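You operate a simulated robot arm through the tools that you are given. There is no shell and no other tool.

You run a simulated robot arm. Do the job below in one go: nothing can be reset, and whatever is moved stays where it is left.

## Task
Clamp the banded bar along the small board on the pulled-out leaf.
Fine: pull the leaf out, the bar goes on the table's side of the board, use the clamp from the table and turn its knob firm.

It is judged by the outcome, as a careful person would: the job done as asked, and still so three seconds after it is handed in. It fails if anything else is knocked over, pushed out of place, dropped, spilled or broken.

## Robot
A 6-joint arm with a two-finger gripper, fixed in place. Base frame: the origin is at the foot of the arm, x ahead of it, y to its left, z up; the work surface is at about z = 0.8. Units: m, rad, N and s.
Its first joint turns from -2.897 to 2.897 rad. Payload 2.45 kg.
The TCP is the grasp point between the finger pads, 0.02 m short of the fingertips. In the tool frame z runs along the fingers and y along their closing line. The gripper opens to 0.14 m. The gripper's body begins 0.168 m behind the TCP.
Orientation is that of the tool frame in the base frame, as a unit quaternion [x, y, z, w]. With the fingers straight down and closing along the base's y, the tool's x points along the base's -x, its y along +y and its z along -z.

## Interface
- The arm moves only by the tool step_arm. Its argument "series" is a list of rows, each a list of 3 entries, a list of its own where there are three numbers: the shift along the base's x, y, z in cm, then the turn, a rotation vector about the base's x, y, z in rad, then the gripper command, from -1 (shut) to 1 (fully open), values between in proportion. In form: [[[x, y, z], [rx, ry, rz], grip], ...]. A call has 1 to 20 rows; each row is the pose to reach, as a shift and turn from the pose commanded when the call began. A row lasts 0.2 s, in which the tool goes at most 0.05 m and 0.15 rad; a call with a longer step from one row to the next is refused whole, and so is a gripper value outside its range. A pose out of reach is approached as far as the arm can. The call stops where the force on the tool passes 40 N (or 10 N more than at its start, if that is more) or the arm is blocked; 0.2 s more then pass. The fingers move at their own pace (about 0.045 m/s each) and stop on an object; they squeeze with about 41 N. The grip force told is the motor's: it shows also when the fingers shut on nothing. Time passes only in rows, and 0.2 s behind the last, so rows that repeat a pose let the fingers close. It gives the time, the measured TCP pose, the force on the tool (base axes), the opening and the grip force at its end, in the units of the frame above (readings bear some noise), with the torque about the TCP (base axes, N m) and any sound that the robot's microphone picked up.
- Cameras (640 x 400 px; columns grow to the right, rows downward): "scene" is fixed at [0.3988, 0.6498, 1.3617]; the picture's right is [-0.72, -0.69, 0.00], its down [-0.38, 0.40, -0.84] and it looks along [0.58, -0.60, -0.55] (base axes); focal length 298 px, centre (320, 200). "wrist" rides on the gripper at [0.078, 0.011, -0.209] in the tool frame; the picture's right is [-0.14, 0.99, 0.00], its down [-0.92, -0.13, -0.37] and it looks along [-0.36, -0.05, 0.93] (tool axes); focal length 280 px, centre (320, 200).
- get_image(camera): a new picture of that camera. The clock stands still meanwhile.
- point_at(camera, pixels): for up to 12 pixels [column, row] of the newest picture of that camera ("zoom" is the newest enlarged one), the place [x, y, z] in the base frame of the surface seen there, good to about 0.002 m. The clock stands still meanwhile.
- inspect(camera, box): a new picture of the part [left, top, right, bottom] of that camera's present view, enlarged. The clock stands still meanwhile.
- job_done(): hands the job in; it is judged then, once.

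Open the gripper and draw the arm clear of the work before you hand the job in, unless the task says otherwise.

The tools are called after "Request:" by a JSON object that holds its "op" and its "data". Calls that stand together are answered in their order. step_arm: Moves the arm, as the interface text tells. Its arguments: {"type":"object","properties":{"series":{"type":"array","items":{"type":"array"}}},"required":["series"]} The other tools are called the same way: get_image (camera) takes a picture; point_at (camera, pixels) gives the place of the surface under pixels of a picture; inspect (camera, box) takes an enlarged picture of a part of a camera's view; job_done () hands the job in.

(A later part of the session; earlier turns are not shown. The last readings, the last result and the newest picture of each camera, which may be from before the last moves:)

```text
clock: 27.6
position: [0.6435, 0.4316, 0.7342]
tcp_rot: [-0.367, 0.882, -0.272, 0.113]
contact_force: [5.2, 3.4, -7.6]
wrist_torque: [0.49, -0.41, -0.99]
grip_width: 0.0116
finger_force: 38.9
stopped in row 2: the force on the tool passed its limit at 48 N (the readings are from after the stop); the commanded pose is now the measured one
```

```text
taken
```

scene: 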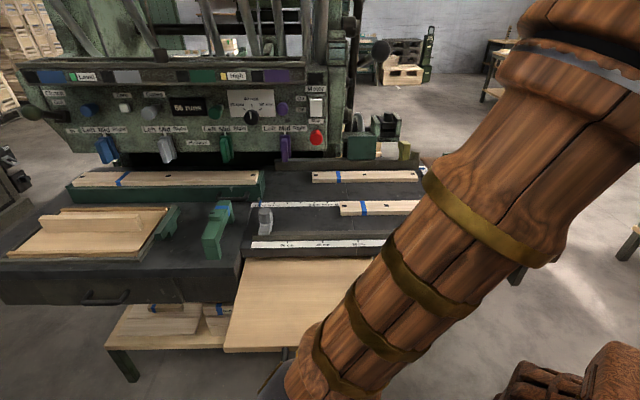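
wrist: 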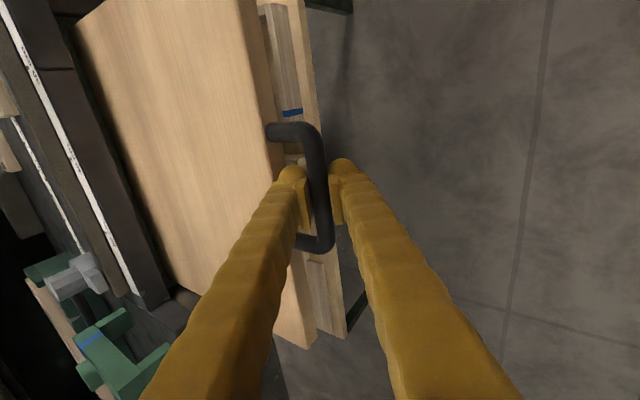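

It now trips at once without moving, so the leaf is at its stop, about 25.5 cm out. I open a little, back out along the finger axis and rise to see the leaf's top.

Request:
{"op": "step_arm", "data": {"series": [[[0, 0, 0], [0, 0, 0], -0.486], [[0, 0, 0], [0, 0, 0], -0.486], [[0, 0, 0], [0, 0, 0], -0.486], [[-1, 1, 2], [0, 0, 0], -0.486], [[-2, 2, 4.2], [0, 0, 0], -0.486], [[-3.2, 3.2, 6.6], [0, 0, 0], -0.486], [[-4.4, 4.4, 9], [0, 0, 0], -0.486], [[-4.4, 4.4, 13], [0, 0, 0], -0.486], [[-4.4, 4.4, 17], [0, 0, 0], -0.486], [[-4.4, 4.4, 21], [0, 0, 0], -0.3], [[-4.4, 4.4, 25], [0, 0, 0], 0], [[-4.4, 4.4, 29], [0, 0, 0], 0.4], [[-4.4, 4.4, 33], [0, 0, 0], 1]]}}

Request:
{"op": "get_image", "data": {"camera": "wrist"}}

Request:
{"op": "get_image", "data": {"camera": "scene"}}

```text
clock: 30.4
position: [0.6007, 0.4762, 1.0668]
tcp_rot: [-0.367, 0.882, -0.273, 0.112]
contact_force: [0.1, -0.3, -0.1]
wrist_torque: [-0.01, -0.04, 0.01]
grip_width: 0.117
finger_force: 0.1
```

```text
taken
```

wrist: 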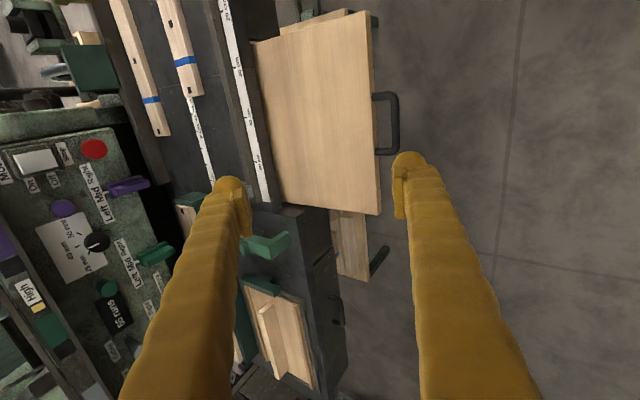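

```text
taken
```

scene: 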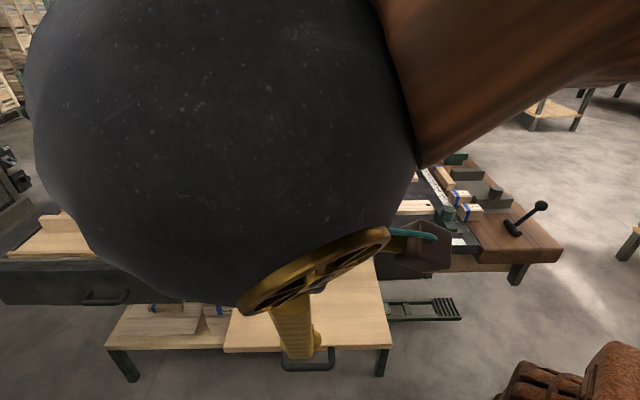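

The leaf's top seems plain: panel from (255,40) to (380,215) in the wrist view. I zoom in on it and on the gap at the table edge to see whether a board is fixed further in.

Request:
{"op": "inspect", "data": {"camera": "wrist", "box": [220, 0, 420, 220]}}

Request:
{"op": "inspect", "data": {"camera": "wrist", "box": [220, 200, 400, 400]}}

Request:
{"op": "point_at", "data": {"camera": "wrist", "pixels": [[262, 60], [280, 130], [290, 195], [320, 100], [370, 100], [375, 205], [365, 20], [350, 230], [268, 245], [262, 285], [270, 340], [290, 340]]}}

```text
1.82 times, centred on (320, 110) of wrist
```

zoom: 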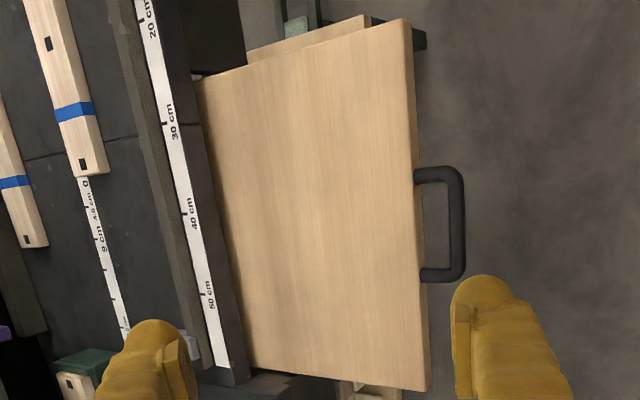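

```text
2.00 times, centred on (310, 300) of wrist
```

zoom: 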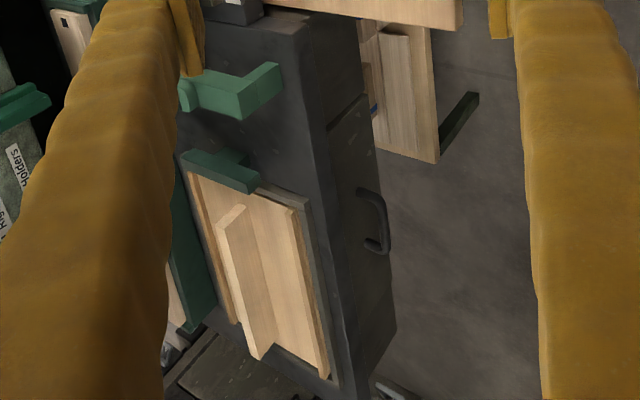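

```text
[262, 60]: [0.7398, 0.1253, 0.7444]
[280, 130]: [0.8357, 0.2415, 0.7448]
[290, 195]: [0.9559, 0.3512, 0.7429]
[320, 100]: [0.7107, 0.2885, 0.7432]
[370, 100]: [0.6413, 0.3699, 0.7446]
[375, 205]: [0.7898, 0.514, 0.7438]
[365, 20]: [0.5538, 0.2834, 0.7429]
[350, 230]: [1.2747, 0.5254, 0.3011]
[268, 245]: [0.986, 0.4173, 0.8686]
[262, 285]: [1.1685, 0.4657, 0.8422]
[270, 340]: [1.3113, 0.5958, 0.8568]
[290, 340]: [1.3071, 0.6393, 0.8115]
```

The leaf is bare: outer edge at n ≈ -0.19, top z 0.744, about 33 cm wide, and it disappears under the table edge. I close the fingers and tip the tool nearly level to look into the gap beneath the table for a board on the leaf.

Request:
{"op": "step_arm", "data": {"series": [[[1.5, -1.5, -2], [-0.1, -0.1, 0], 0.2], [[3, -3, -4], [-0.2, -0.2, 0], -0.5], [[5, -5, -6], [-0.3, -0.3, 0], -1], [[7, -7, -8], [-0.4, -0.4, 0], -1], [[9, -9, -10], [-0.46, -0.46, 0], -1], [[11, -11, -13], [-0.46, -0.46, 0], -1], [[13, -13, -16], [-0.46, -0.46, 0], -1], [[14.5, -14.5, -19.5], [-0.46, -0.46, 0], -1], [[14.5, -14.5, -22], [-0.46, -0.46, 0], -1]]}}

Request:
{"op": "get_image", "data": {"camera": "wrist"}}

Request:
{"op": "get_image", "data": {"camera": "scene"}}

```text
clock: 32.4
position: [0.7431, 0.3293, 0.8432]
tcp_rot: [-0.313, 0.748, -0.541, 0.223]
contact_force: [0.1, 0.0, -0.4]
wrist_torque: [0.06, -0.04, -0.01]
grip_width: 0.0
finger_force: 28.8
```

```text
taken
```

wrist: 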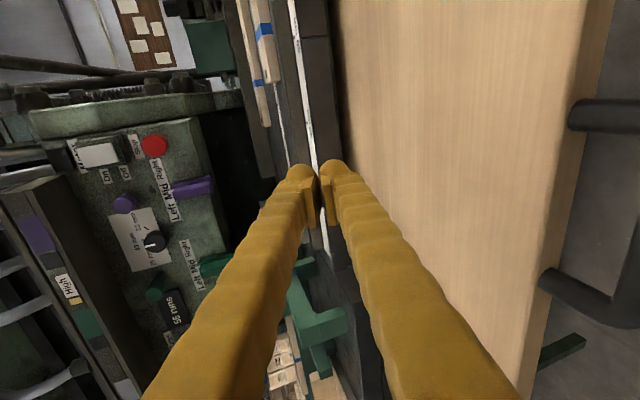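

```text
taken
```

scene: 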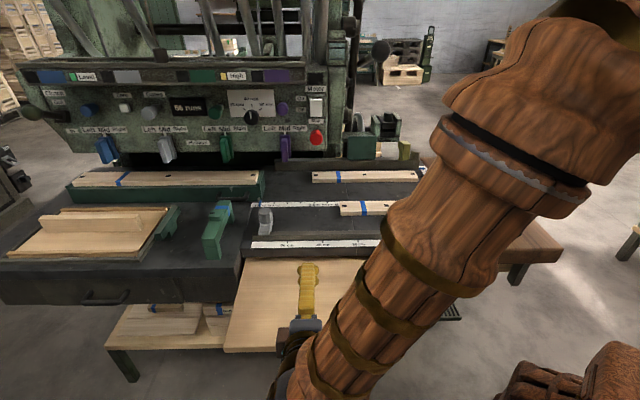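

The gap under the table edge runs along the dark line near (345,110)-(370,200). I zoom in on it.

Request:
{"op": "inspect", "data": {"camera": "wrist", "box": [280, 0, 440, 100]}}

Request:
{"op": "inspect", "data": {"camera": "wrist", "box": [280, 80, 440, 180]}}

Request:
{"op": "inspect", "data": {"camera": "scene", "box": [215, 240, 385, 360]}}

```text
4.00 times, centred on (360, 50) of wrist
```

zoom: 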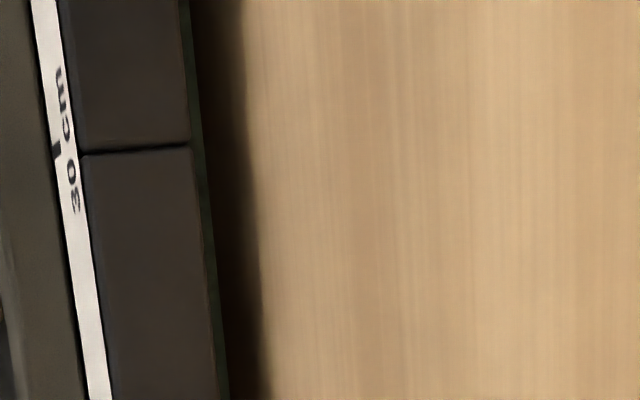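

```text
4.00 times, centred on (360, 130) of wrist
```

zoom: 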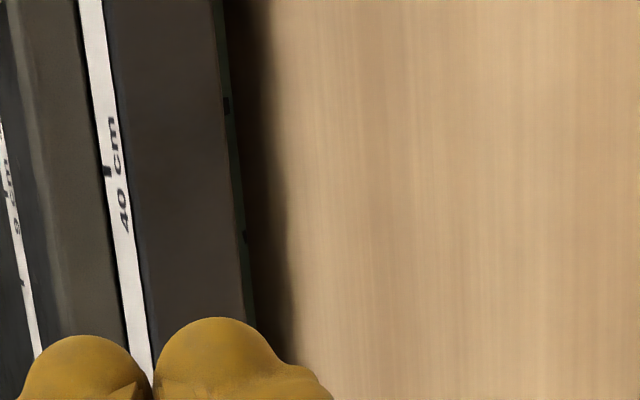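

```text
3.33 times, centred on (300, 300) of scene
```

zoom: 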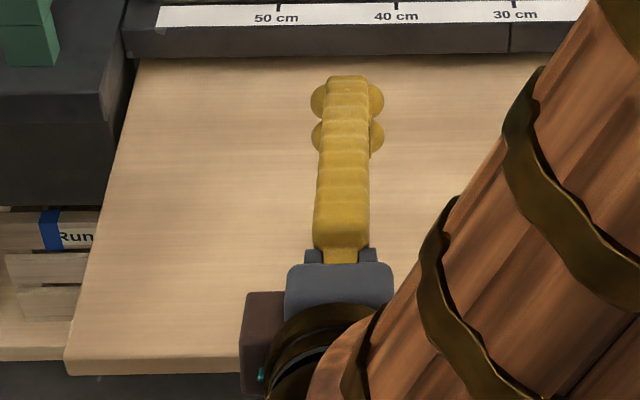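

Nothing sits on the leaf within sight under the table; the scene zoom also shows a bare panel. I retreat upward, level the tool again and move back to where the scene camera has a clear view.

Request:
{"op": "step_arm", "data": {"series": [[[-3, 3, 2], [0.1, 0.1, 0], -1], [[-5, 5, 5], [0.2, 0.2, 0], -1], [[-6, 6, 9], [0.3, 0.3, 0], -1], [[-6, 6, 13], [0.4, 0.4, 0], -1], [[-6, 4, 17], [0.5, 0.5, 0], -1], [[-6, 1, 21], [0.6, 0.6, 0], -1], [[-6, -3, 24], [0.7, 0.7, 0], -1], [[-6, -7, 26], [0.8, 0.8, 0], -0.5], [[-6, -11, 26], [0.884, 0.884, 0], 0], [[-6, -15, 26], [0.884, 0.884, 0], 0.5], [[-6, -19, 26], [0.884, 0.884, 0], 1], [[-6, -23, 26], [0.884, 0.884, 0], 1], [[-6, -27, 26], [0.884, 0.884, 0], 1], [[-6, -31, 26], [0.884, 0.884, 0], 1]]}}

Request:
{"op": "get_image", "data": {"camera": "scene"}}

Request:
{"op": "get_image", "data": {"camera": "wrist"}}

```text
clock: 35.4
position: [0.6857, 0.0195, 1.1031]
tcp_rot: [-0.385, 0.923, 0.0, 0.001]
contact_force: [0.6, -0.2, 0.1]
wrist_torque: [-0.02, 0.01, -0.01]
grip_width: 0.1376
finger_force: 0.0
```

```text
taken
```

scene: 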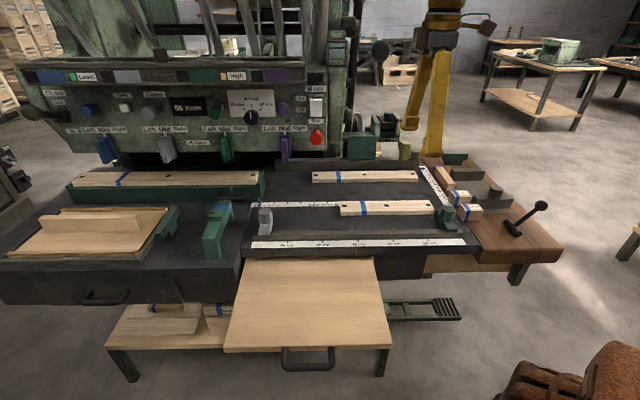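

```text
taken
```

wrist: 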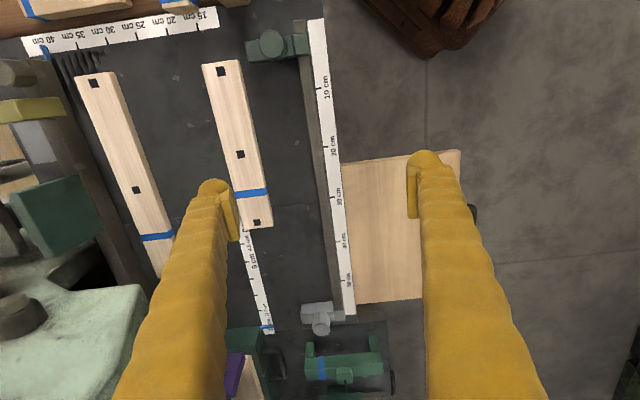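

The leaf stands out, bare, in the scene view (230-390, 258-350). I look closely at it, at the right-hand table and the boards again, for the small board and clamp.

Request:
{"op": "inspect", "data": {"camera": "scene", "box": [215, 240, 405, 380]}}

Request:
{"op": "inspect", "data": {"camera": "scene", "box": [300, 150, 470, 250]}}

Request:
{"op": "inspect", "data": {"camera": "scene", "box": [400, 230, 580, 340]}}

Request:
{"op": "inspect", "data": {"camera": "wrist", "box": [0, 0, 220, 140]}}

Request:
{"op": "inspect", "data": {"camera": "wrist", "box": [200, 0, 360, 160]}}

Request:
{"op": "inspect", "data": {"camera": "scene", "box": [330, 100, 500, 200]}}

```text
2.86 times, centred on (310, 310) of scene
```

zoom: 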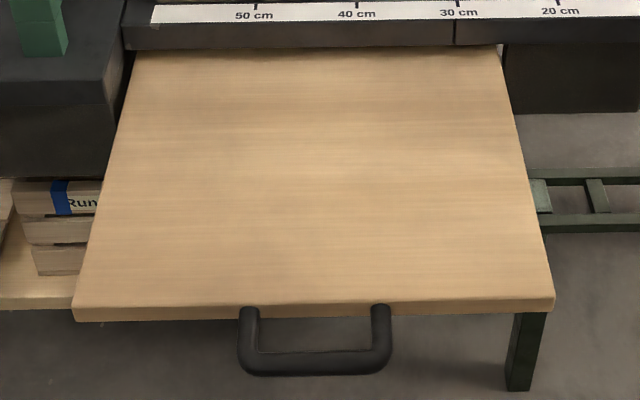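

```text
3.76 times, centred on (385, 200) of scene
```

zoom: 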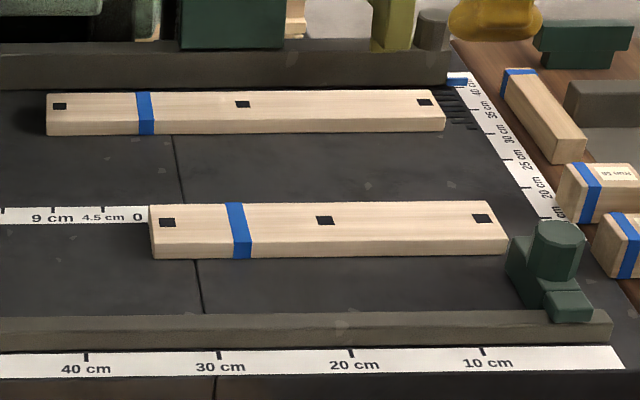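

```text
3.56 times, centred on (490, 285) of scene
```

zoom: 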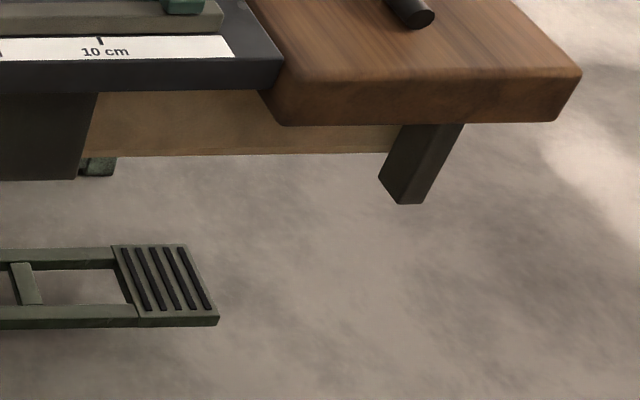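

```text
2.86 times, centred on (110, 70) of wrist
```

zoom: 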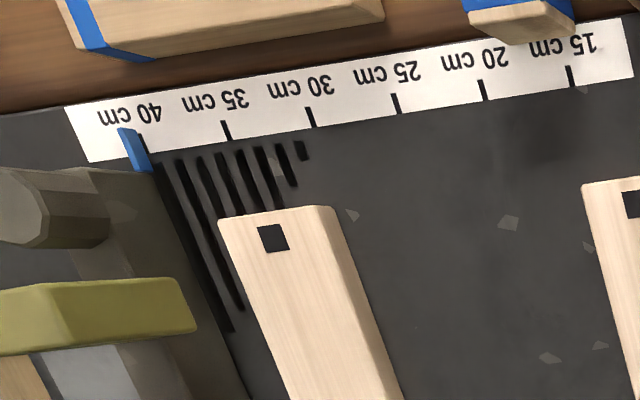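

```text
2.50 times, centred on (280, 80) of wrist
```

zoom: 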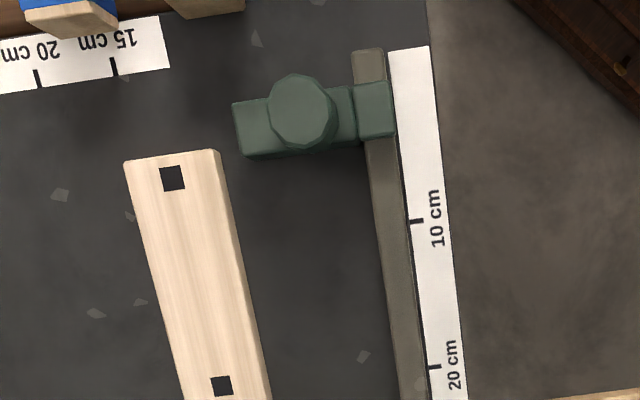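

```text
3.76 times, centred on (415, 150) of scene
```

zoom: 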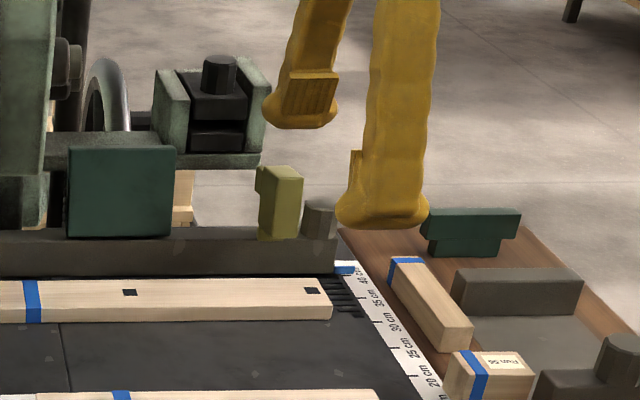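

The right-hand side shows a tan board under the brown table (zoom3 90-400, 95-155) and a T-shaped dark-green block plus grey bars on top. I measure these.

Request:
{"op": "point_at", "data": {"camera": "scene", "pixels": [[430, 258], [430, 270], [470, 258], [470, 269], [500, 265], [510, 272], [520, 275], [380, 262], [420, 268]]}}

Request:
{"op": "point_at", "data": {"camera": "scene", "pixels": [[450, 158], [450, 165], [462, 155], [480, 173], [490, 198], [494, 192], [475, 200], [450, 180], [466, 180], [463, 192], [470, 205], [490, 175]]}}

Request:
{"op": "inspect", "data": {"camera": "scene", "box": [0, 180, 200, 310]}}

```text
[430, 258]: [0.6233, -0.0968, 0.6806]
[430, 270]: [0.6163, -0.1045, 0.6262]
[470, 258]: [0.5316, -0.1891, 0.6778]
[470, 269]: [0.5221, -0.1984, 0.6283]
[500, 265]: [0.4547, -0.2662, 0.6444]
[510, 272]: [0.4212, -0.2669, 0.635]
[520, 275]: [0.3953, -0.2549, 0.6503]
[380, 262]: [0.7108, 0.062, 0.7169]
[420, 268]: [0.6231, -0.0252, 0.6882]
```

```text
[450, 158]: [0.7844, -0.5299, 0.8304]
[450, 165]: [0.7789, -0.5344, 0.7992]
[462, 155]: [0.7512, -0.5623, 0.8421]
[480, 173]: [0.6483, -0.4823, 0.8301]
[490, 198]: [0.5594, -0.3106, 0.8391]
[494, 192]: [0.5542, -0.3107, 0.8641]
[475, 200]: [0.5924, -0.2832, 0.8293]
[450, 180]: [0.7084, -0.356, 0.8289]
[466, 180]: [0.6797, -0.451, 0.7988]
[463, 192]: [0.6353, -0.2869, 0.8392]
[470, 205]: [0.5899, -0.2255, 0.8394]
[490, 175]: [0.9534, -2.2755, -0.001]
```

```text
3.08 times, centred on (100, 245) of scene
```

zoom: 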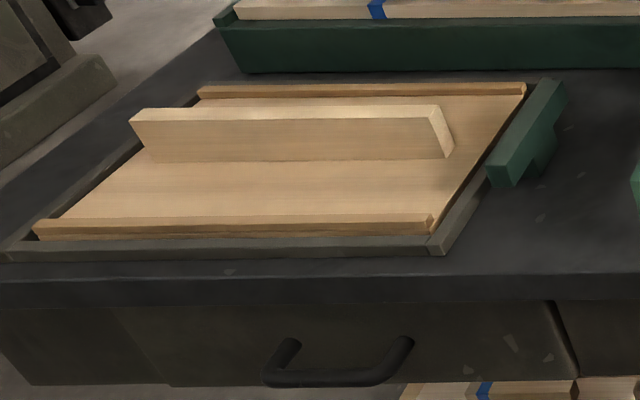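

The board under the brown table is only a fixed apron, and nothing else lies on the leaf. The leaf may carry its board further in, so I lower the closed gripper, pointing level at the table from outside the leaf, to look deep into the gap.

Request:
{"op": "step_arm", "data": {"series": [[[-1, 4, 0], [-0.1, -0.1, 0], 0.5], [[-2, 8, 0], [-0.2, -0.2, 0], 0], [[-3.5, 12.5, 0], [-0.3, -0.3, 0], -0.5], [[-5, 17, 0], [-0.4, -0.4, 0], -1], [[-6.5, 21, -1], [-0.5, -0.5, 0], -1], [[-8, 25, -2.5], [-0.6, -0.6, 0], -1], [[-9.5, 29, -4.5], [-0.7, -0.7, 0], -1], [[-11, 33, -7], [-0.8, -0.8, 0], -1], [[-12.5, 36, -9.5], [-0.9, -0.9, 0], -1], [[-13.3, 38.9, -12], [-1.0, -1.0, 0], -1], [[-13.3, 38.9, -16.5], [-1.025, -1.025, 0], -1], [[-13.3, 38.9, -21], [-1.025, -1.025, 0], -1], [[-13.3, 38.9, -25.5], [-1.025, -1.025, 0], -1], [[-13.3, 38.9, -30], [-1.025, -1.025, 0], -1]]}}

Request:
{"op": "get_image", "data": {"camera": "wrist"}}

```text
clock: 38.4
position: [0.5511, 0.41, 0.8049]
tcp_rot: [-0.288, 0.691, -0.613, 0.254]
contact_force: [-0.2, 0.0, 0.0]
wrist_torque: [0.03, -0.04, 0.02]
grip_width: 0.0
finger_force: 28.9
```

```text
taken
```

wrist: 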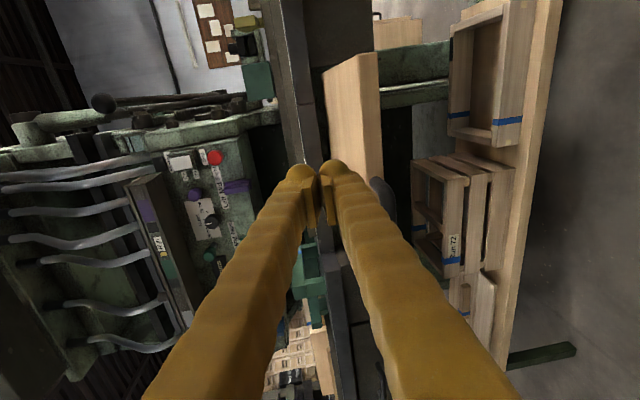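

The leaf is seen nearly edge-on at (325-380, 50-180), with the table edge left of it. I zoom in on the gap.

Request:
{"op": "inspect", "data": {"camera": "wrist", "box": [280, 0, 400, 110]}}

Request:
{"op": "inspect", "data": {"camera": "wrist", "box": [290, 90, 410, 190]}}

Request:
{"op": "inspect", "data": {"camera": "wrist", "box": [360, 0, 560, 340]}}

```text
3.64 times, centred on (340, 55) of wrist
```

zoom: 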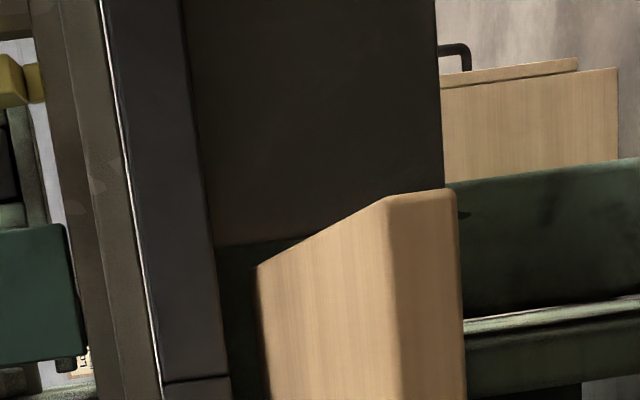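

```text
4.00 times, centred on (350, 140) of wrist
```

zoom: 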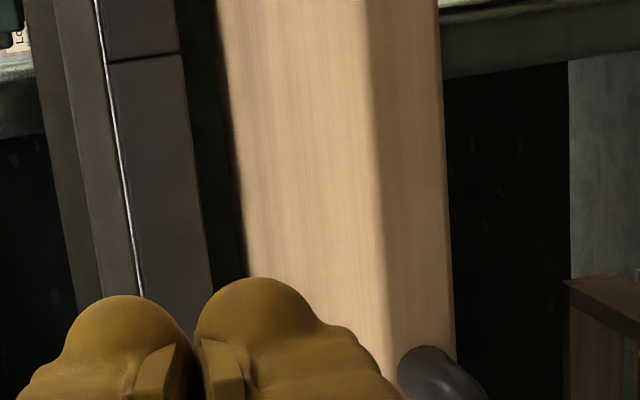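

```text
1.18 times, centred on (460, 170) of wrist
```

zoom: 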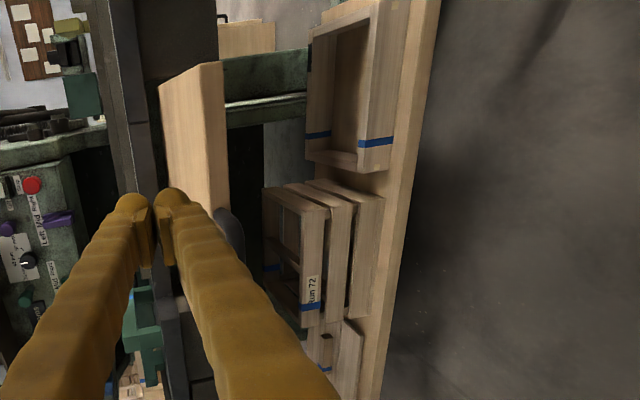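

Beyond the bare leaf there is a second light-wood piece with a black handle, at (375-425, 12-50) of the wrist view: the tan board under the brown end table, at n = -0.51. I swing the arm up and over to the right end to look at it.

Request:
{"op": "step_arm", "data": {"series": [[[-2, 2, 2], [0.1, 0.1, 0], -1], [[-3, 3, 6], [0.2, 0.2, 0], -1], [[-3, 3, 10.5], [0.3, 0.3, 0], -1], [[-3, 2, 15], [0.4, 0.4, 0], -1], [[-3, 0, 19], [0.5, 0.5, 0], -1], [[-3, -3, 22.5], [0.6, 0.6, 0], -1], [[-3, -7, 25], [0.7, 0.7, 0], -1], [[-3, -11.5, 26], [0.8, 0.8, 0], -1], [[-3, -16, 27], [0.9, 0.9, 0], -1], [[-3, -20.5, 28], [1.0, 1.0, 0], -1], [[-3, -25, 28], [1.025, 1.025, 0], -1], [[-3, -29.5, 28], [1.025, 1.025, 0], -1], [[-3, -34, 28], [1.025, 1.025, 0], -1], [[-4, -38.5, 28], [1.025, 1.025, 0], -1], [[-5.5, -43, 28], [1.025, 1.025, 0], -1], [[-7, -47.5, 28], [1.025, 1.025, 0], -1], [[-8.5, -52, 28], [1.025, 1.025, 0], -1], [[-10, -56.5, 28], [1.025, 1.025, 0], -1], [[-11.5, -61, 28], [1.025, 1.025, 0], -1], [[-13, -65.5, 28], [1.025, 1.025, 0], -1]]}}

Request:
{"op": "get_image", "data": {"camera": "wrist"}}

Request:
{"op": "get_image", "data": {"camera": "scene"}}

```text
clock: 42.5
position: [0.4208, -0.2461, 1.0844]
tcp_rot: [-0.385, 0.923, 0.001, 0.0]
contact_force: [0.8, 0.1, 0.4]
wrist_torque: [0.0, 0.02, 0.02]
grip_width: 0.0
finger_force: 30.1
```

```text
taken
```

wrist: 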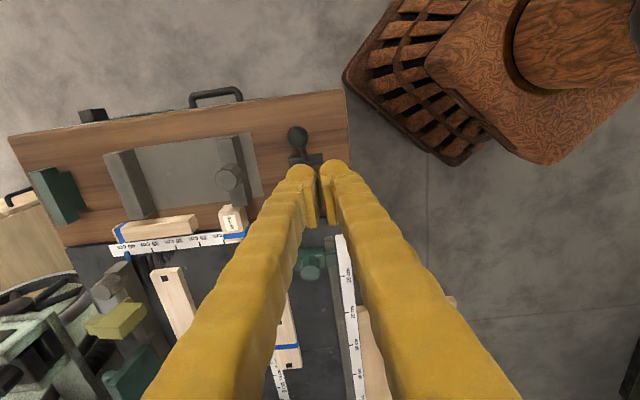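

```text
taken
```

scene: 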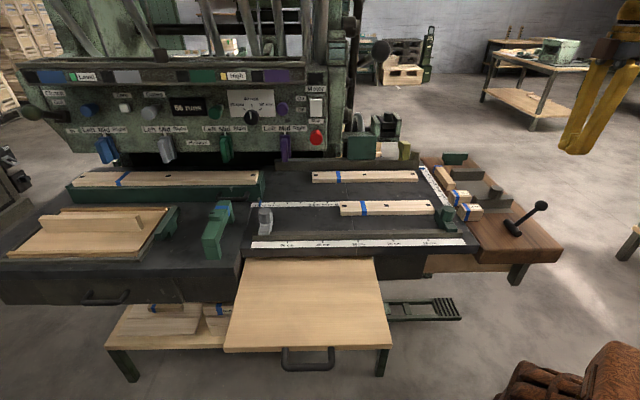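

The wrist view shows a handle at (216,97) on the brown table's end, and another light-wood leaf with a handle at far left (20,195)-(60,260). I zoom and measure both.

Request:
{"op": "inspect", "data": {"camera": "wrist", "box": [0, 150, 160, 310]}}

Request:
{"op": "inspect", "data": {"camera": "wrist", "box": [60, 60, 360, 240]}}

Request:
{"op": "point_at", "data": {"camera": "wrist", "pixels": [[15, 197], [20, 230], [40, 210], [60, 260], [30, 280], [215, 93], [196, 103], [237, 93], [150, 105], [92, 115], [60, 195], [228, 180]]}}

```text
2.50 times, centred on (80, 230) of wrist
```

zoom: 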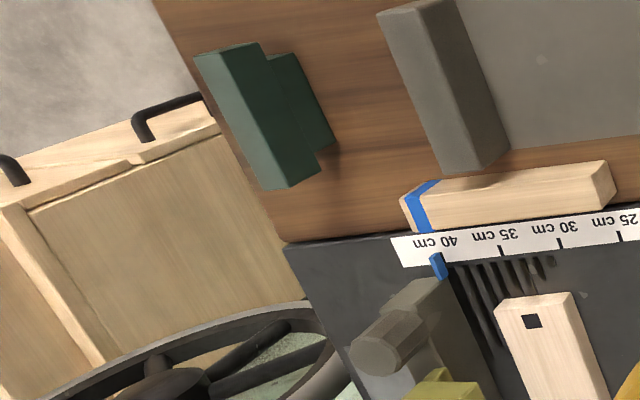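

```text
2.13 times, centred on (210, 150) of wrist
```

zoom: 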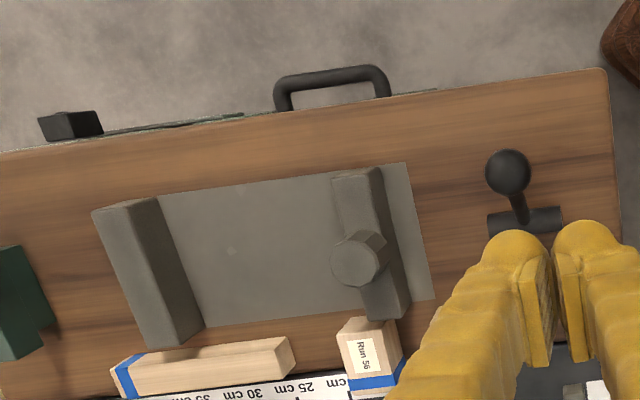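

```text
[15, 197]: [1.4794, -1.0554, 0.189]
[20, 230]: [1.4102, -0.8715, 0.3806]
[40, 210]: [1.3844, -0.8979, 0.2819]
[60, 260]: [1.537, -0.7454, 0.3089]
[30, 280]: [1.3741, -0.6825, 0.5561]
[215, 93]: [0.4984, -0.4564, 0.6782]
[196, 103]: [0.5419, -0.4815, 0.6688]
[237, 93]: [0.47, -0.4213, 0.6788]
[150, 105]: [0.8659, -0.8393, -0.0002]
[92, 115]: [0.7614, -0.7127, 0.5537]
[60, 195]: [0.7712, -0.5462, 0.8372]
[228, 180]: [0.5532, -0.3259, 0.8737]
```

The handle at the brown table's end sits at about [0.498,-0.456,0.678], so there is a second leaf under that table, pulled along (-0.707,-0.707), with more headroom above it. I turn the gripper by -1.57 rad and come to the outside of that end, high, to look.

Request:
{"op": "step_arm", "data": {"series": [[[-0.6, -2.3, 0], [0, 0, -0.14], -1], [[-1.2, -4.6, 0], [0, 0, -0.28], -1], [[-1.8, -7, 0], [0, 0, -0.42], -1], [[-2.4, -9.3, 0], [0, 0, -0.56], -1], [[-3, -11.6, -1], [0, 0, -0.7], -1], [[-3.6, -14, -2], [0, 0, -0.84], -1], [[-4.2, -16.3, -3], [0, 0, -0.98], -1], [[-4.8, -18.6, -4], [0, 0, -1.12], -1], [[-5.4, -21, -5], [0, 0, -1.26], -1], [[-6, -23.3, -6], [0, 0, -1.4], -1], [[-6.4, -25.6, -7], [0, 0, -1.52], -1], [[-6.8, -27.8, -8], [0, 0, -1.575], -1]]}}

Request:
{"op": "step_arm", "data": {"series": [[[-1, -1, 0], [0.1, -0.1, 0], -0.5], [[-2, -2, 0], [0.2, -0.2, 0], 0], [[-3, -3, 0], [0.3, -0.3, 0], 0], [[-4, -4, 0], [0.4, -0.4, 0], 0], [[-4, -4, -3], [0.424, -0.424, 0], 0]]}}

Request:
{"op": "get_image", "data": {"camera": "wrist"}}

Request:
{"op": "get_image", "data": {"camera": "scene"}}

```text
clock: 45.1
position: [0.3526, -0.5235, 1.0052]
tcp_rot: [0.384, 0.924, -0.001, 0.0]
contact_force: [-0.3, -0.5, -0.4]
wrist_torque: [0.01, -0.03, 0.03]
grip_width: 0.0001
finger_force: 29.8
```

```text
clock: 46.4
position: [0.3156, -0.5621, 0.9731]
tcp_rot: [0.365, 0.882, 0.274, 0.113]
contact_force: [0.0, 0.3, -0.6]
wrist_torque: [0.02, -0.01, -0.01]
grip_width: 0.0699
finger_force: 0.1
```

```text
taken
```

wrist: 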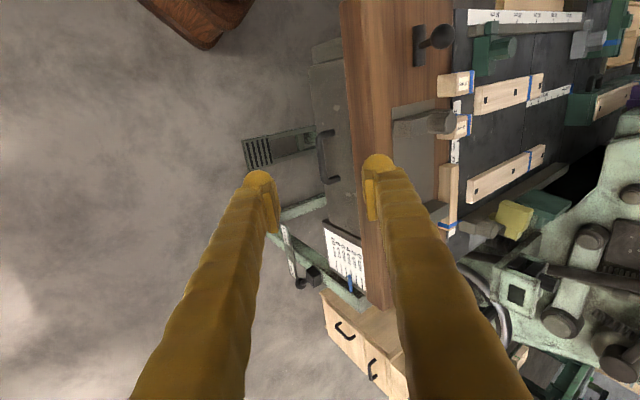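

```text
taken
```

scene: 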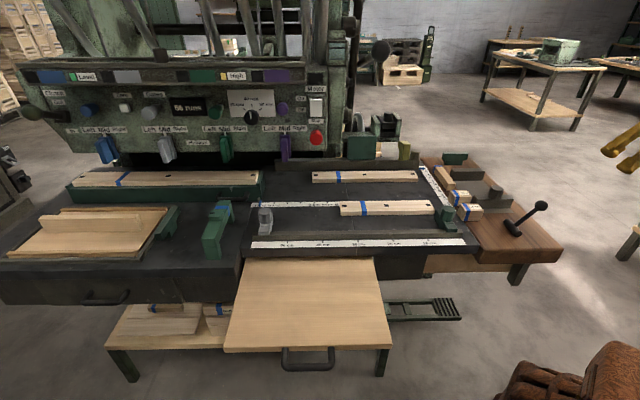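

The handle at (327,155) sits on a grey front under the brown table top. I zoom there.

Request:
{"op": "inspect", "data": {"camera": "wrist", "box": [270, 30, 390, 230]}}

Request:
{"op": "point_at", "data": {"camera": "wrist", "pixels": [[325, 150], [320, 135], [327, 180], [325, 165], [340, 150], [345, 100], [335, 80], [350, 200], [330, 50], [350, 50], [360, 120], [345, 235]]}}

```text
2.00 times, centred on (330, 130) of wrist
```

zoom: 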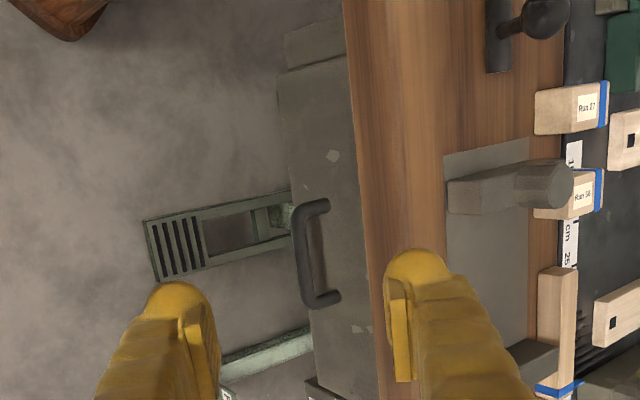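

```text
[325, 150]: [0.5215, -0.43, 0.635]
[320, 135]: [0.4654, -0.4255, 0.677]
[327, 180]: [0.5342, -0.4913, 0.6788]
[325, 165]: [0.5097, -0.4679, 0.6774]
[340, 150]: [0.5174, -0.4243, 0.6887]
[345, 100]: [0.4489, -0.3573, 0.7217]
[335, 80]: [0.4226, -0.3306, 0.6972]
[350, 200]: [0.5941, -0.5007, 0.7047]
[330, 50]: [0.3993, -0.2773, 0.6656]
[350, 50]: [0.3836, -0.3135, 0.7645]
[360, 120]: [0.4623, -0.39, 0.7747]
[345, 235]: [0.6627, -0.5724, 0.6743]
```

It is a grey-fronted piece with a light-wood body: front face at e ≈ 0.065, handle bar centre about [0.503,-0.455,0.673]. Since the first leaf is bare, I want to see this one too: I tilt the gripper to 1.0 rad and come 10 cm short of this handle.

Request:
{"op": "step_arm", "data": {"series": [[[1, 0.3, -3], [0.09, -0.09, 0], -0.2], [[2.5, 0.8, -6.5], [0.18, -0.18, 0], -0.43], [[4.5, 1.5, -10.5], [0.283, -0.283, 0], -0.43], [[6.5, 2.2, -14.5], [0.283, -0.283, 0], -0.43], [[8.5, 3, -18.5], [0.283, -0.283, 0], -0.43], [[10.5, 3.8, -21.5], [0.283, -0.283, 0], -0.43], [[12.7, 4.6, -24.5], [0.283, -0.283, 0], -0.43], [[12.7, 4.6, -24.5], [0.283, -0.283, 0], -0.43]]}}

Request:
{"op": "get_image", "data": {"camera": "wrist"}}

```text
clock: 48.1
position: [0.4391, -0.5179, 0.7303]
tcp_rot: [0.336, 0.811, 0.442, 0.185]
contact_force: [0.4, 0.1, -0.9]
wrist_torque: [-0.01, -0.02, 0.0]
grip_width: 0.0399
finger_force: 0.1
```

```text
taken
```

wrist: 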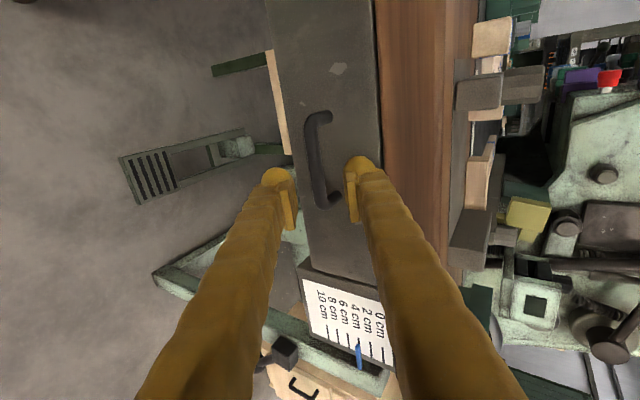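

The handle bar runs from (318,120) to (325,200) on the grey front, right between the fingers. I measure it.

Request:
{"op": "point_at", "data": {"camera": "wrist", "pixels": [[309, 140], [312, 160], [316, 180], [318, 160], [325, 118], [335, 200], [345, 140], [340, 100], [295, 60], [355, 100], [380, 60], [300, 150]]}}

Request:
{"op": "inspect", "data": {"camera": "wrist", "box": [250, 60, 410, 260]}}

```text
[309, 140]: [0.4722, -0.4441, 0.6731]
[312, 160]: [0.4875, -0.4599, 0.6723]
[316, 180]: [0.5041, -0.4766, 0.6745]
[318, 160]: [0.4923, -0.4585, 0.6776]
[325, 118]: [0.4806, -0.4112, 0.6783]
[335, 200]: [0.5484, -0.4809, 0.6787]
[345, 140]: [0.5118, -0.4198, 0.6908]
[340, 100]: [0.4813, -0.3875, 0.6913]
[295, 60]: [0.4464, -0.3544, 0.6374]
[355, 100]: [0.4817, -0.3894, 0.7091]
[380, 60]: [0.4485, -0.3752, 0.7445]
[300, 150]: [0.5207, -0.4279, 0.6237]
```

```text
2.00 times, centred on (330, 160) of wrist
```

zoom: 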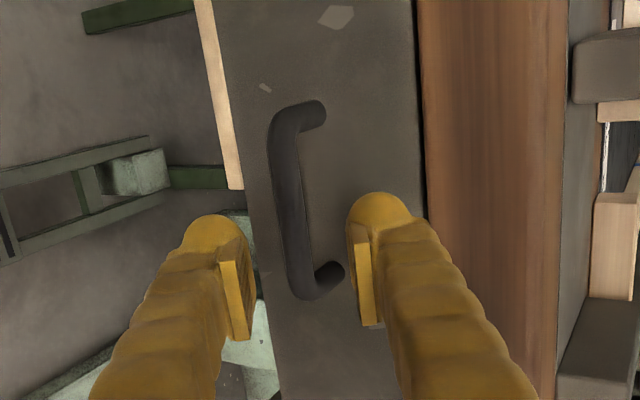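

The bar centre refines to [0.499,-0.461,0.672], 3.9 cm off the face. I slide in with a 3.2 cm opening and shut on it.

Request:
{"op": "step_arm", "data": {"series": [[[1.4, 1.33, -1.36], [0, 0, 0], -0.54], [[2.8, 2.65, -2.72], [0, 0, 0], -0.54], [[4.2, 4.0, -4.1], [0, 0, 0], -0.54], [[5.54, 5.3, -5.45], [0, 0, 0], -0.54], [[5.54, 5.3, -5.45], [0, 0, 0], -0.54], [[5.54, 5.3, -5.45], [0, 0, 0], -1], [[5.54, 5.3, -5.45], [0, 0, 0], -1], [[5.54, 5.3, -5.45], [0, 0, 0], -1]]}}

Request:
{"op": "get_image", "data": {"camera": "wrist"}}

```text
clock: 50.0
position: [0.4969, -0.4644, 0.6738]
tcp_rot: [0.336, 0.811, 0.443, 0.184]
contact_force: [1.4, -0.3, -0.9]
wrist_torque: [-0.49, -0.53, 0.42]
grip_width: 0.013
finger_force: 39.6
```

```text
taken
```

wrist: 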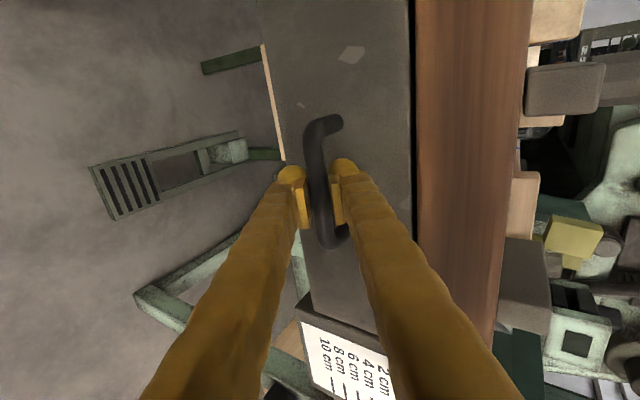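

The handle is held (1.3 cm, 40 N). I pull gently along (-0.707,-0.707), 0.3 cm a row.

Request:
{"op": "step_arm", "data": {"series": [[[-0.21, -0.21, 0], [0, 0, 0], -1], [[-0.42, -0.42, 0], [0, 0, 0], -1], [[-0.63, -0.63, 0], [0, 0, 0], -1], [[-0.84, -0.84, 0], [0, 0, 0], -1], [[-1.05, -1.05, 0], [0, 0, 0], -1], [[-1.26, -1.26, 0], [0, 0, 0], -1], [[-1.47, -1.47, 0], [0, 0, 0], -1], [[-1.68, -1.68, 0], [0, 0, 0], -1], [[-1.89, -1.89, 0], [0, 0, 0], -1], [[-2.1, -2.1, 0], [0, 0, 0], -1], [[-2.31, -2.31, 0], [0, 0, 0], -1], [[-2.52, -2.52, 0], [0, 0, 0], -1], [[-2.73, -2.73, 0], [0, 0, 0], -1], [[-2.94, -2.94, 0], [0, 0, 0], -1], [[-3.15, -3.15, 0], [0, 0, 0], -1], [[-3.36, -3.36, 0], [0, 0, 0], -1], [[-3.57, -3.57, 0], [0, 0, 0], -1], [[-3.78, -3.78, 0], [0, 0, 0], -1], [[-3.99, -3.99, 0], [0, 0, 0], -1], [[-4.2, -4.2, 0], [0, 0, 0], -1]]}}

Request:
{"op": "get_image", "data": {"camera": "wrist"}}

Request:
{"op": "get_image", "data": {"camera": "scene"}}

```text
clock: 51.4
position: [0.4843, -0.4775, 0.674]
tcp_rot: [0.335, 0.812, 0.441, 0.184]
contact_force: [-1.7, 0.6, -9.6]
wrist_torque: [-0.62, -0.57, 0.46]
grip_width: 0.0127
finger_force: 39.5
stopped in row 7: the force on the tool passed its limit at 41 N (the readings are from after the stop); the commanded pose is now the measured one
```

```text
taken
```

wrist: 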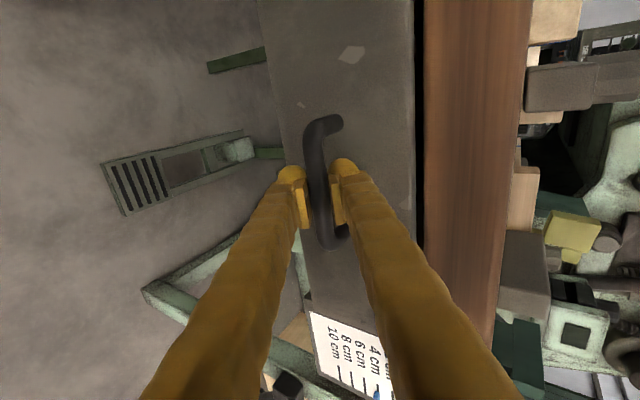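

```text
taken
```

scene: 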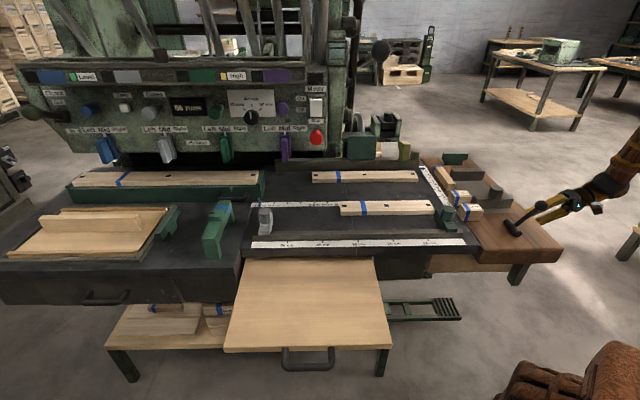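

It slides: 1.8 cm out, with some vertical load. I lower z slightly and continue.

Request:
{"op": "step_arm", "data": {"series": [[[-0.15, -0.15, -0.05], [0, 0, 0], -1], [[-0.3, -0.3, -0.08], [0, 0, 0], -1], [[-0.45, -0.45, -0.08], [0, 0, 0], -1], [[-0.6, -0.6, -0.08], [0, 0, 0], -1], [[-0.75, -0.75, -0.08], [0, 0, 0], -1], [[-0.9, -0.9, -0.08], [0, 0, 0], -1], [[-1.05, -1.05, -0.08], [0, 0, 0], -1], [[-1.2, -1.2, -0.08], [0, 0, 0], -1], [[-1.35, -1.35, -0.08], [0, 0, 0], -1], [[-1.5, -1.5, -0.08], [0, 0, 0], -1], [[-1.65, -1.65, -0.08], [0, 0, 0], -1], [[-1.8, -1.8, -0.08], [0, 0, 0], -1], [[-1.95, -1.95, -0.08], [0, 0, 0], -1], [[-2.1, -2.1, -0.08], [0, 0, 0], -1], [[-2.25, -2.25, -0.08], [0, 0, 0], -1], [[-2.4, -2.4, -0.08], [0, 0, 0], -1], [[-2.55, -2.55, -0.08], [0, 0, 0], -1], [[-2.7, -2.7, -0.08], [0, 0, 0], -1], [[-2.85, -2.85, -0.08], [0, 0, 0], -1], [[-3.0, -3.0, -0.08], [0, 0, 0], -1]]}}

Request:
{"op": "get_image", "data": {"camera": "wrist"}}

Request:
{"op": "inspect", "data": {"camera": "scene", "box": [400, 140, 600, 300]}}

```text
clock: 55.6
position: [0.451, -0.5083, 0.674]
tcp_rot: [0.336, 0.811, 0.442, 0.184]
contact_force: [3.0, -1.1, -11.6]
wrist_torque: [-0.61, -0.55, 0.34]
grip_width: 0.0123
finger_force: 39.6
```

```text
taken
```

wrist: 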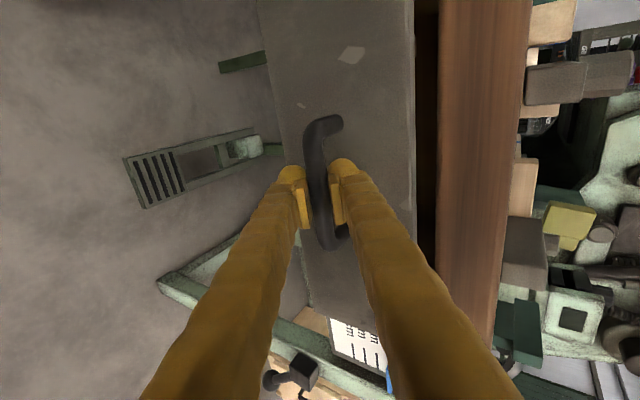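

```text
2.50 times, centred on (500, 220) of scene
```

zoom: 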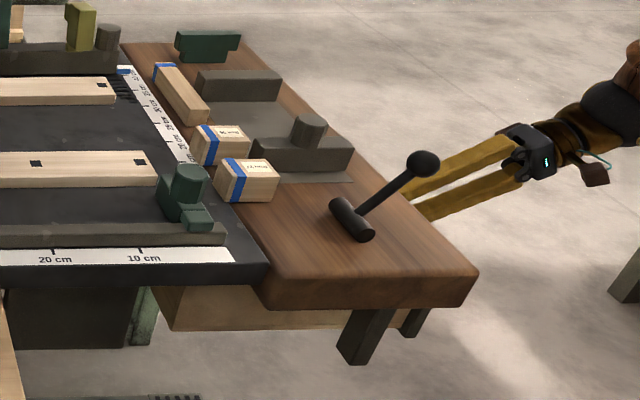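

6.4 cm out; a dark gap opens behind the grey front. I continue, another 6 cm, lowering z a touch.

Request:
{"op": "step_arm", "data": {"series": [[[-0.2, -0.2, -0.05], [0, 0, 0], -1], [[-0.4, -0.4, -0.08], [0, 0, 0], -1], [[-0.6, -0.6, -0.08], [0, 0, 0], -1], [[-0.8, -0.8, -0.08], [0, 0, 0], -1], [[-1.0, -1.0, -0.08], [0, 0, 0], -1], [[-1.2, -1.2, -0.08], [0, 0, 0], -1], [[-1.4, -1.4, -0.08], [0, 0, 0], -1], [[-1.6, -1.6, -0.08], [0, 0, 0], -1], [[-1.8, -1.8, -0.08], [0, 0, 0], -1], [[-2.0, -2.0, -0.08], [0, 0, 0], -1], [[-2.2, -2.2, -0.08], [0, 0, 0], -1], [[-2.4, -2.4, -0.08], [0, 0, 0], -1], [[-2.6, -2.6, -0.08], [0, 0, 0], -1], [[-2.8, -2.8, -0.08], [0, 0, 0], -1], [[-3.0, -3.0, -0.08], [0, 0, 0], -1], [[-3.2, -3.2, -0.08], [0, 0, 0], -1], [[-3.4, -3.4, -0.08], [0, 0, 0], -1], [[-3.6, -3.6, -0.08], [0, 0, 0], -1], [[-3.8, -3.8, -0.08], [0, 0, 0], -1], [[-4.0, -4.0, -0.08], [0, 0, 0], -1]]}}

Request:
{"op": "get_image", "data": {"camera": "wrist"}}

```text
clock: 59.5
position: [0.4164, -0.543, 0.6716]
tcp_rot: [0.336, 0.811, 0.442, 0.184]
contact_force: [-3.7, 1.3, 7.4]
wrist_torque: [-0.39, -0.4, 0.36]
grip_width: 0.0116
finger_force: 38.8
stopped in row 19: the force on the tool passed its limit at 41 N (the readings are from after the stop); the commanded pose is now the measured one
```

```text
taken
```

wrist: 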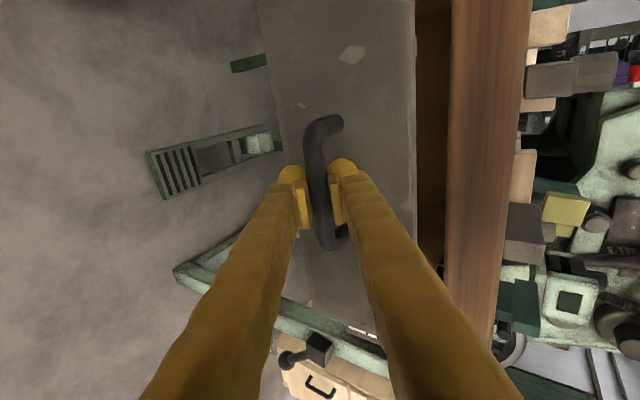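

11.2 cm out; wooden inside shows at (430,120). I ease z up 0.5 mm and continue.

Request:
{"op": "step_arm", "data": {"series": [[[0, 0, 0.05], [0, 0, 0], -1], [[-0.2, -0.2, 0.05], [0, 0, 0], -1], [[-0.4, -0.4, 0.05], [0, 0, 0], -1], [[-0.6, -0.6, 0.05], [0, 0, 0], -1], [[-0.8, -0.8, 0.05], [0, 0, 0], -1], [[-1.0, -1.0, 0.05], [0, 0, 0], -1], [[-1.2, -1.2, 0.05], [0, 0, 0], -1], [[-1.4, -1.4, 0.05], [0, 0, 0], -1], [[-1.6, -1.6, 0.05], [0, 0, 0], -1], [[-1.8, -1.8, 0.05], [0, 0, 0], -1], [[-2.0, -2.0, 0.05], [0, 0, 0], -1], [[-2.2, -2.2, 0.05], [0, 0, 0], -1], [[-2.4, -2.4, 0.05], [0, 0, 0], -1], [[-2.6, -2.6, 0.05], [0, 0, 0], -1], [[-2.8, -2.8, 0.05], [0, 0, 0], -1], [[-3.0, -3.0, 0.05], [0, 0, 0], -1], [[-3.2, -3.2, 0.05], [0, 0, 0], -1], [[-3.4, -3.4, 0.05], [0, 0, 0], -1], [[-3.6, -3.6, 0.05], [0, 0, 0], -1], [[-3.8, -3.8, 0.05], [0, 0, 0], -1]]}}

Request:
{"op": "get_image", "data": {"camera": "wrist"}}

Request:
{"op": "get_image", "data": {"camera": "scene"}}

```text
clock: 63.7
position: [0.3788, -0.5813, 0.672]
tcp_rot: [0.337, 0.81, 0.443, 0.184]
contact_force: [-15.0, 15.9, -17.8]
wrist_torque: [-0.48, -0.49, 0.15]
grip_width: 0.0117
finger_force: 38.7
```

```text
taken
```

wrist: 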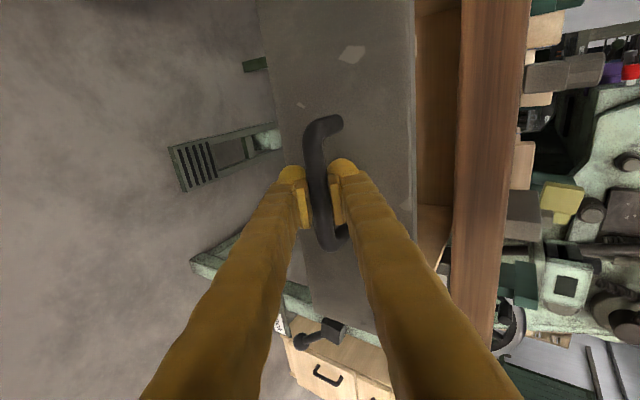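

```text
taken
```

scene: 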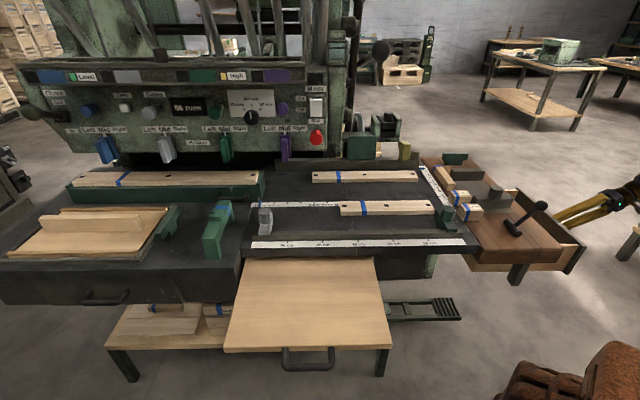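

It is a drawer, now 16.5 cm open; the scene shows its inside near (555,255). I zoom in from the scene and wrist to see its content.

Request:
{"op": "inspect", "data": {"camera": "scene", "box": [480, 180, 640, 300]}}

Request:
{"op": "inspect", "data": {"camera": "wrist", "box": [390, 0, 560, 340]}}

```text
3.33 times, centred on (560, 240) of scene
```

zoom: 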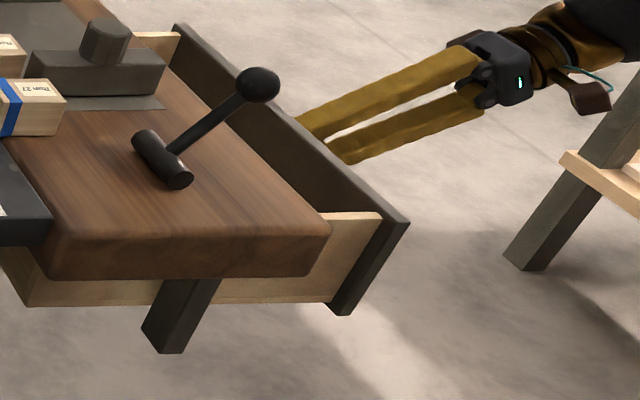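

```text
1.18 times, centred on (475, 170) of wrist
```

zoom: 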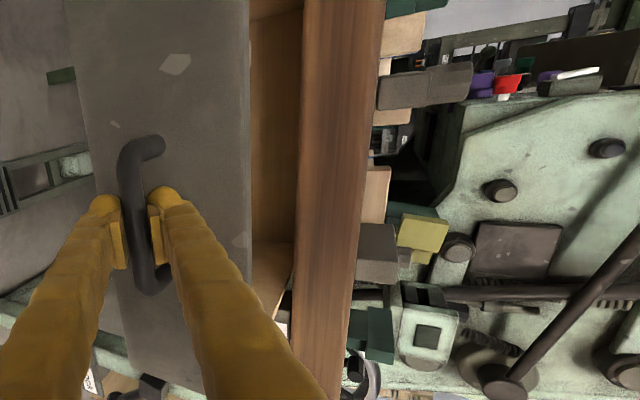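

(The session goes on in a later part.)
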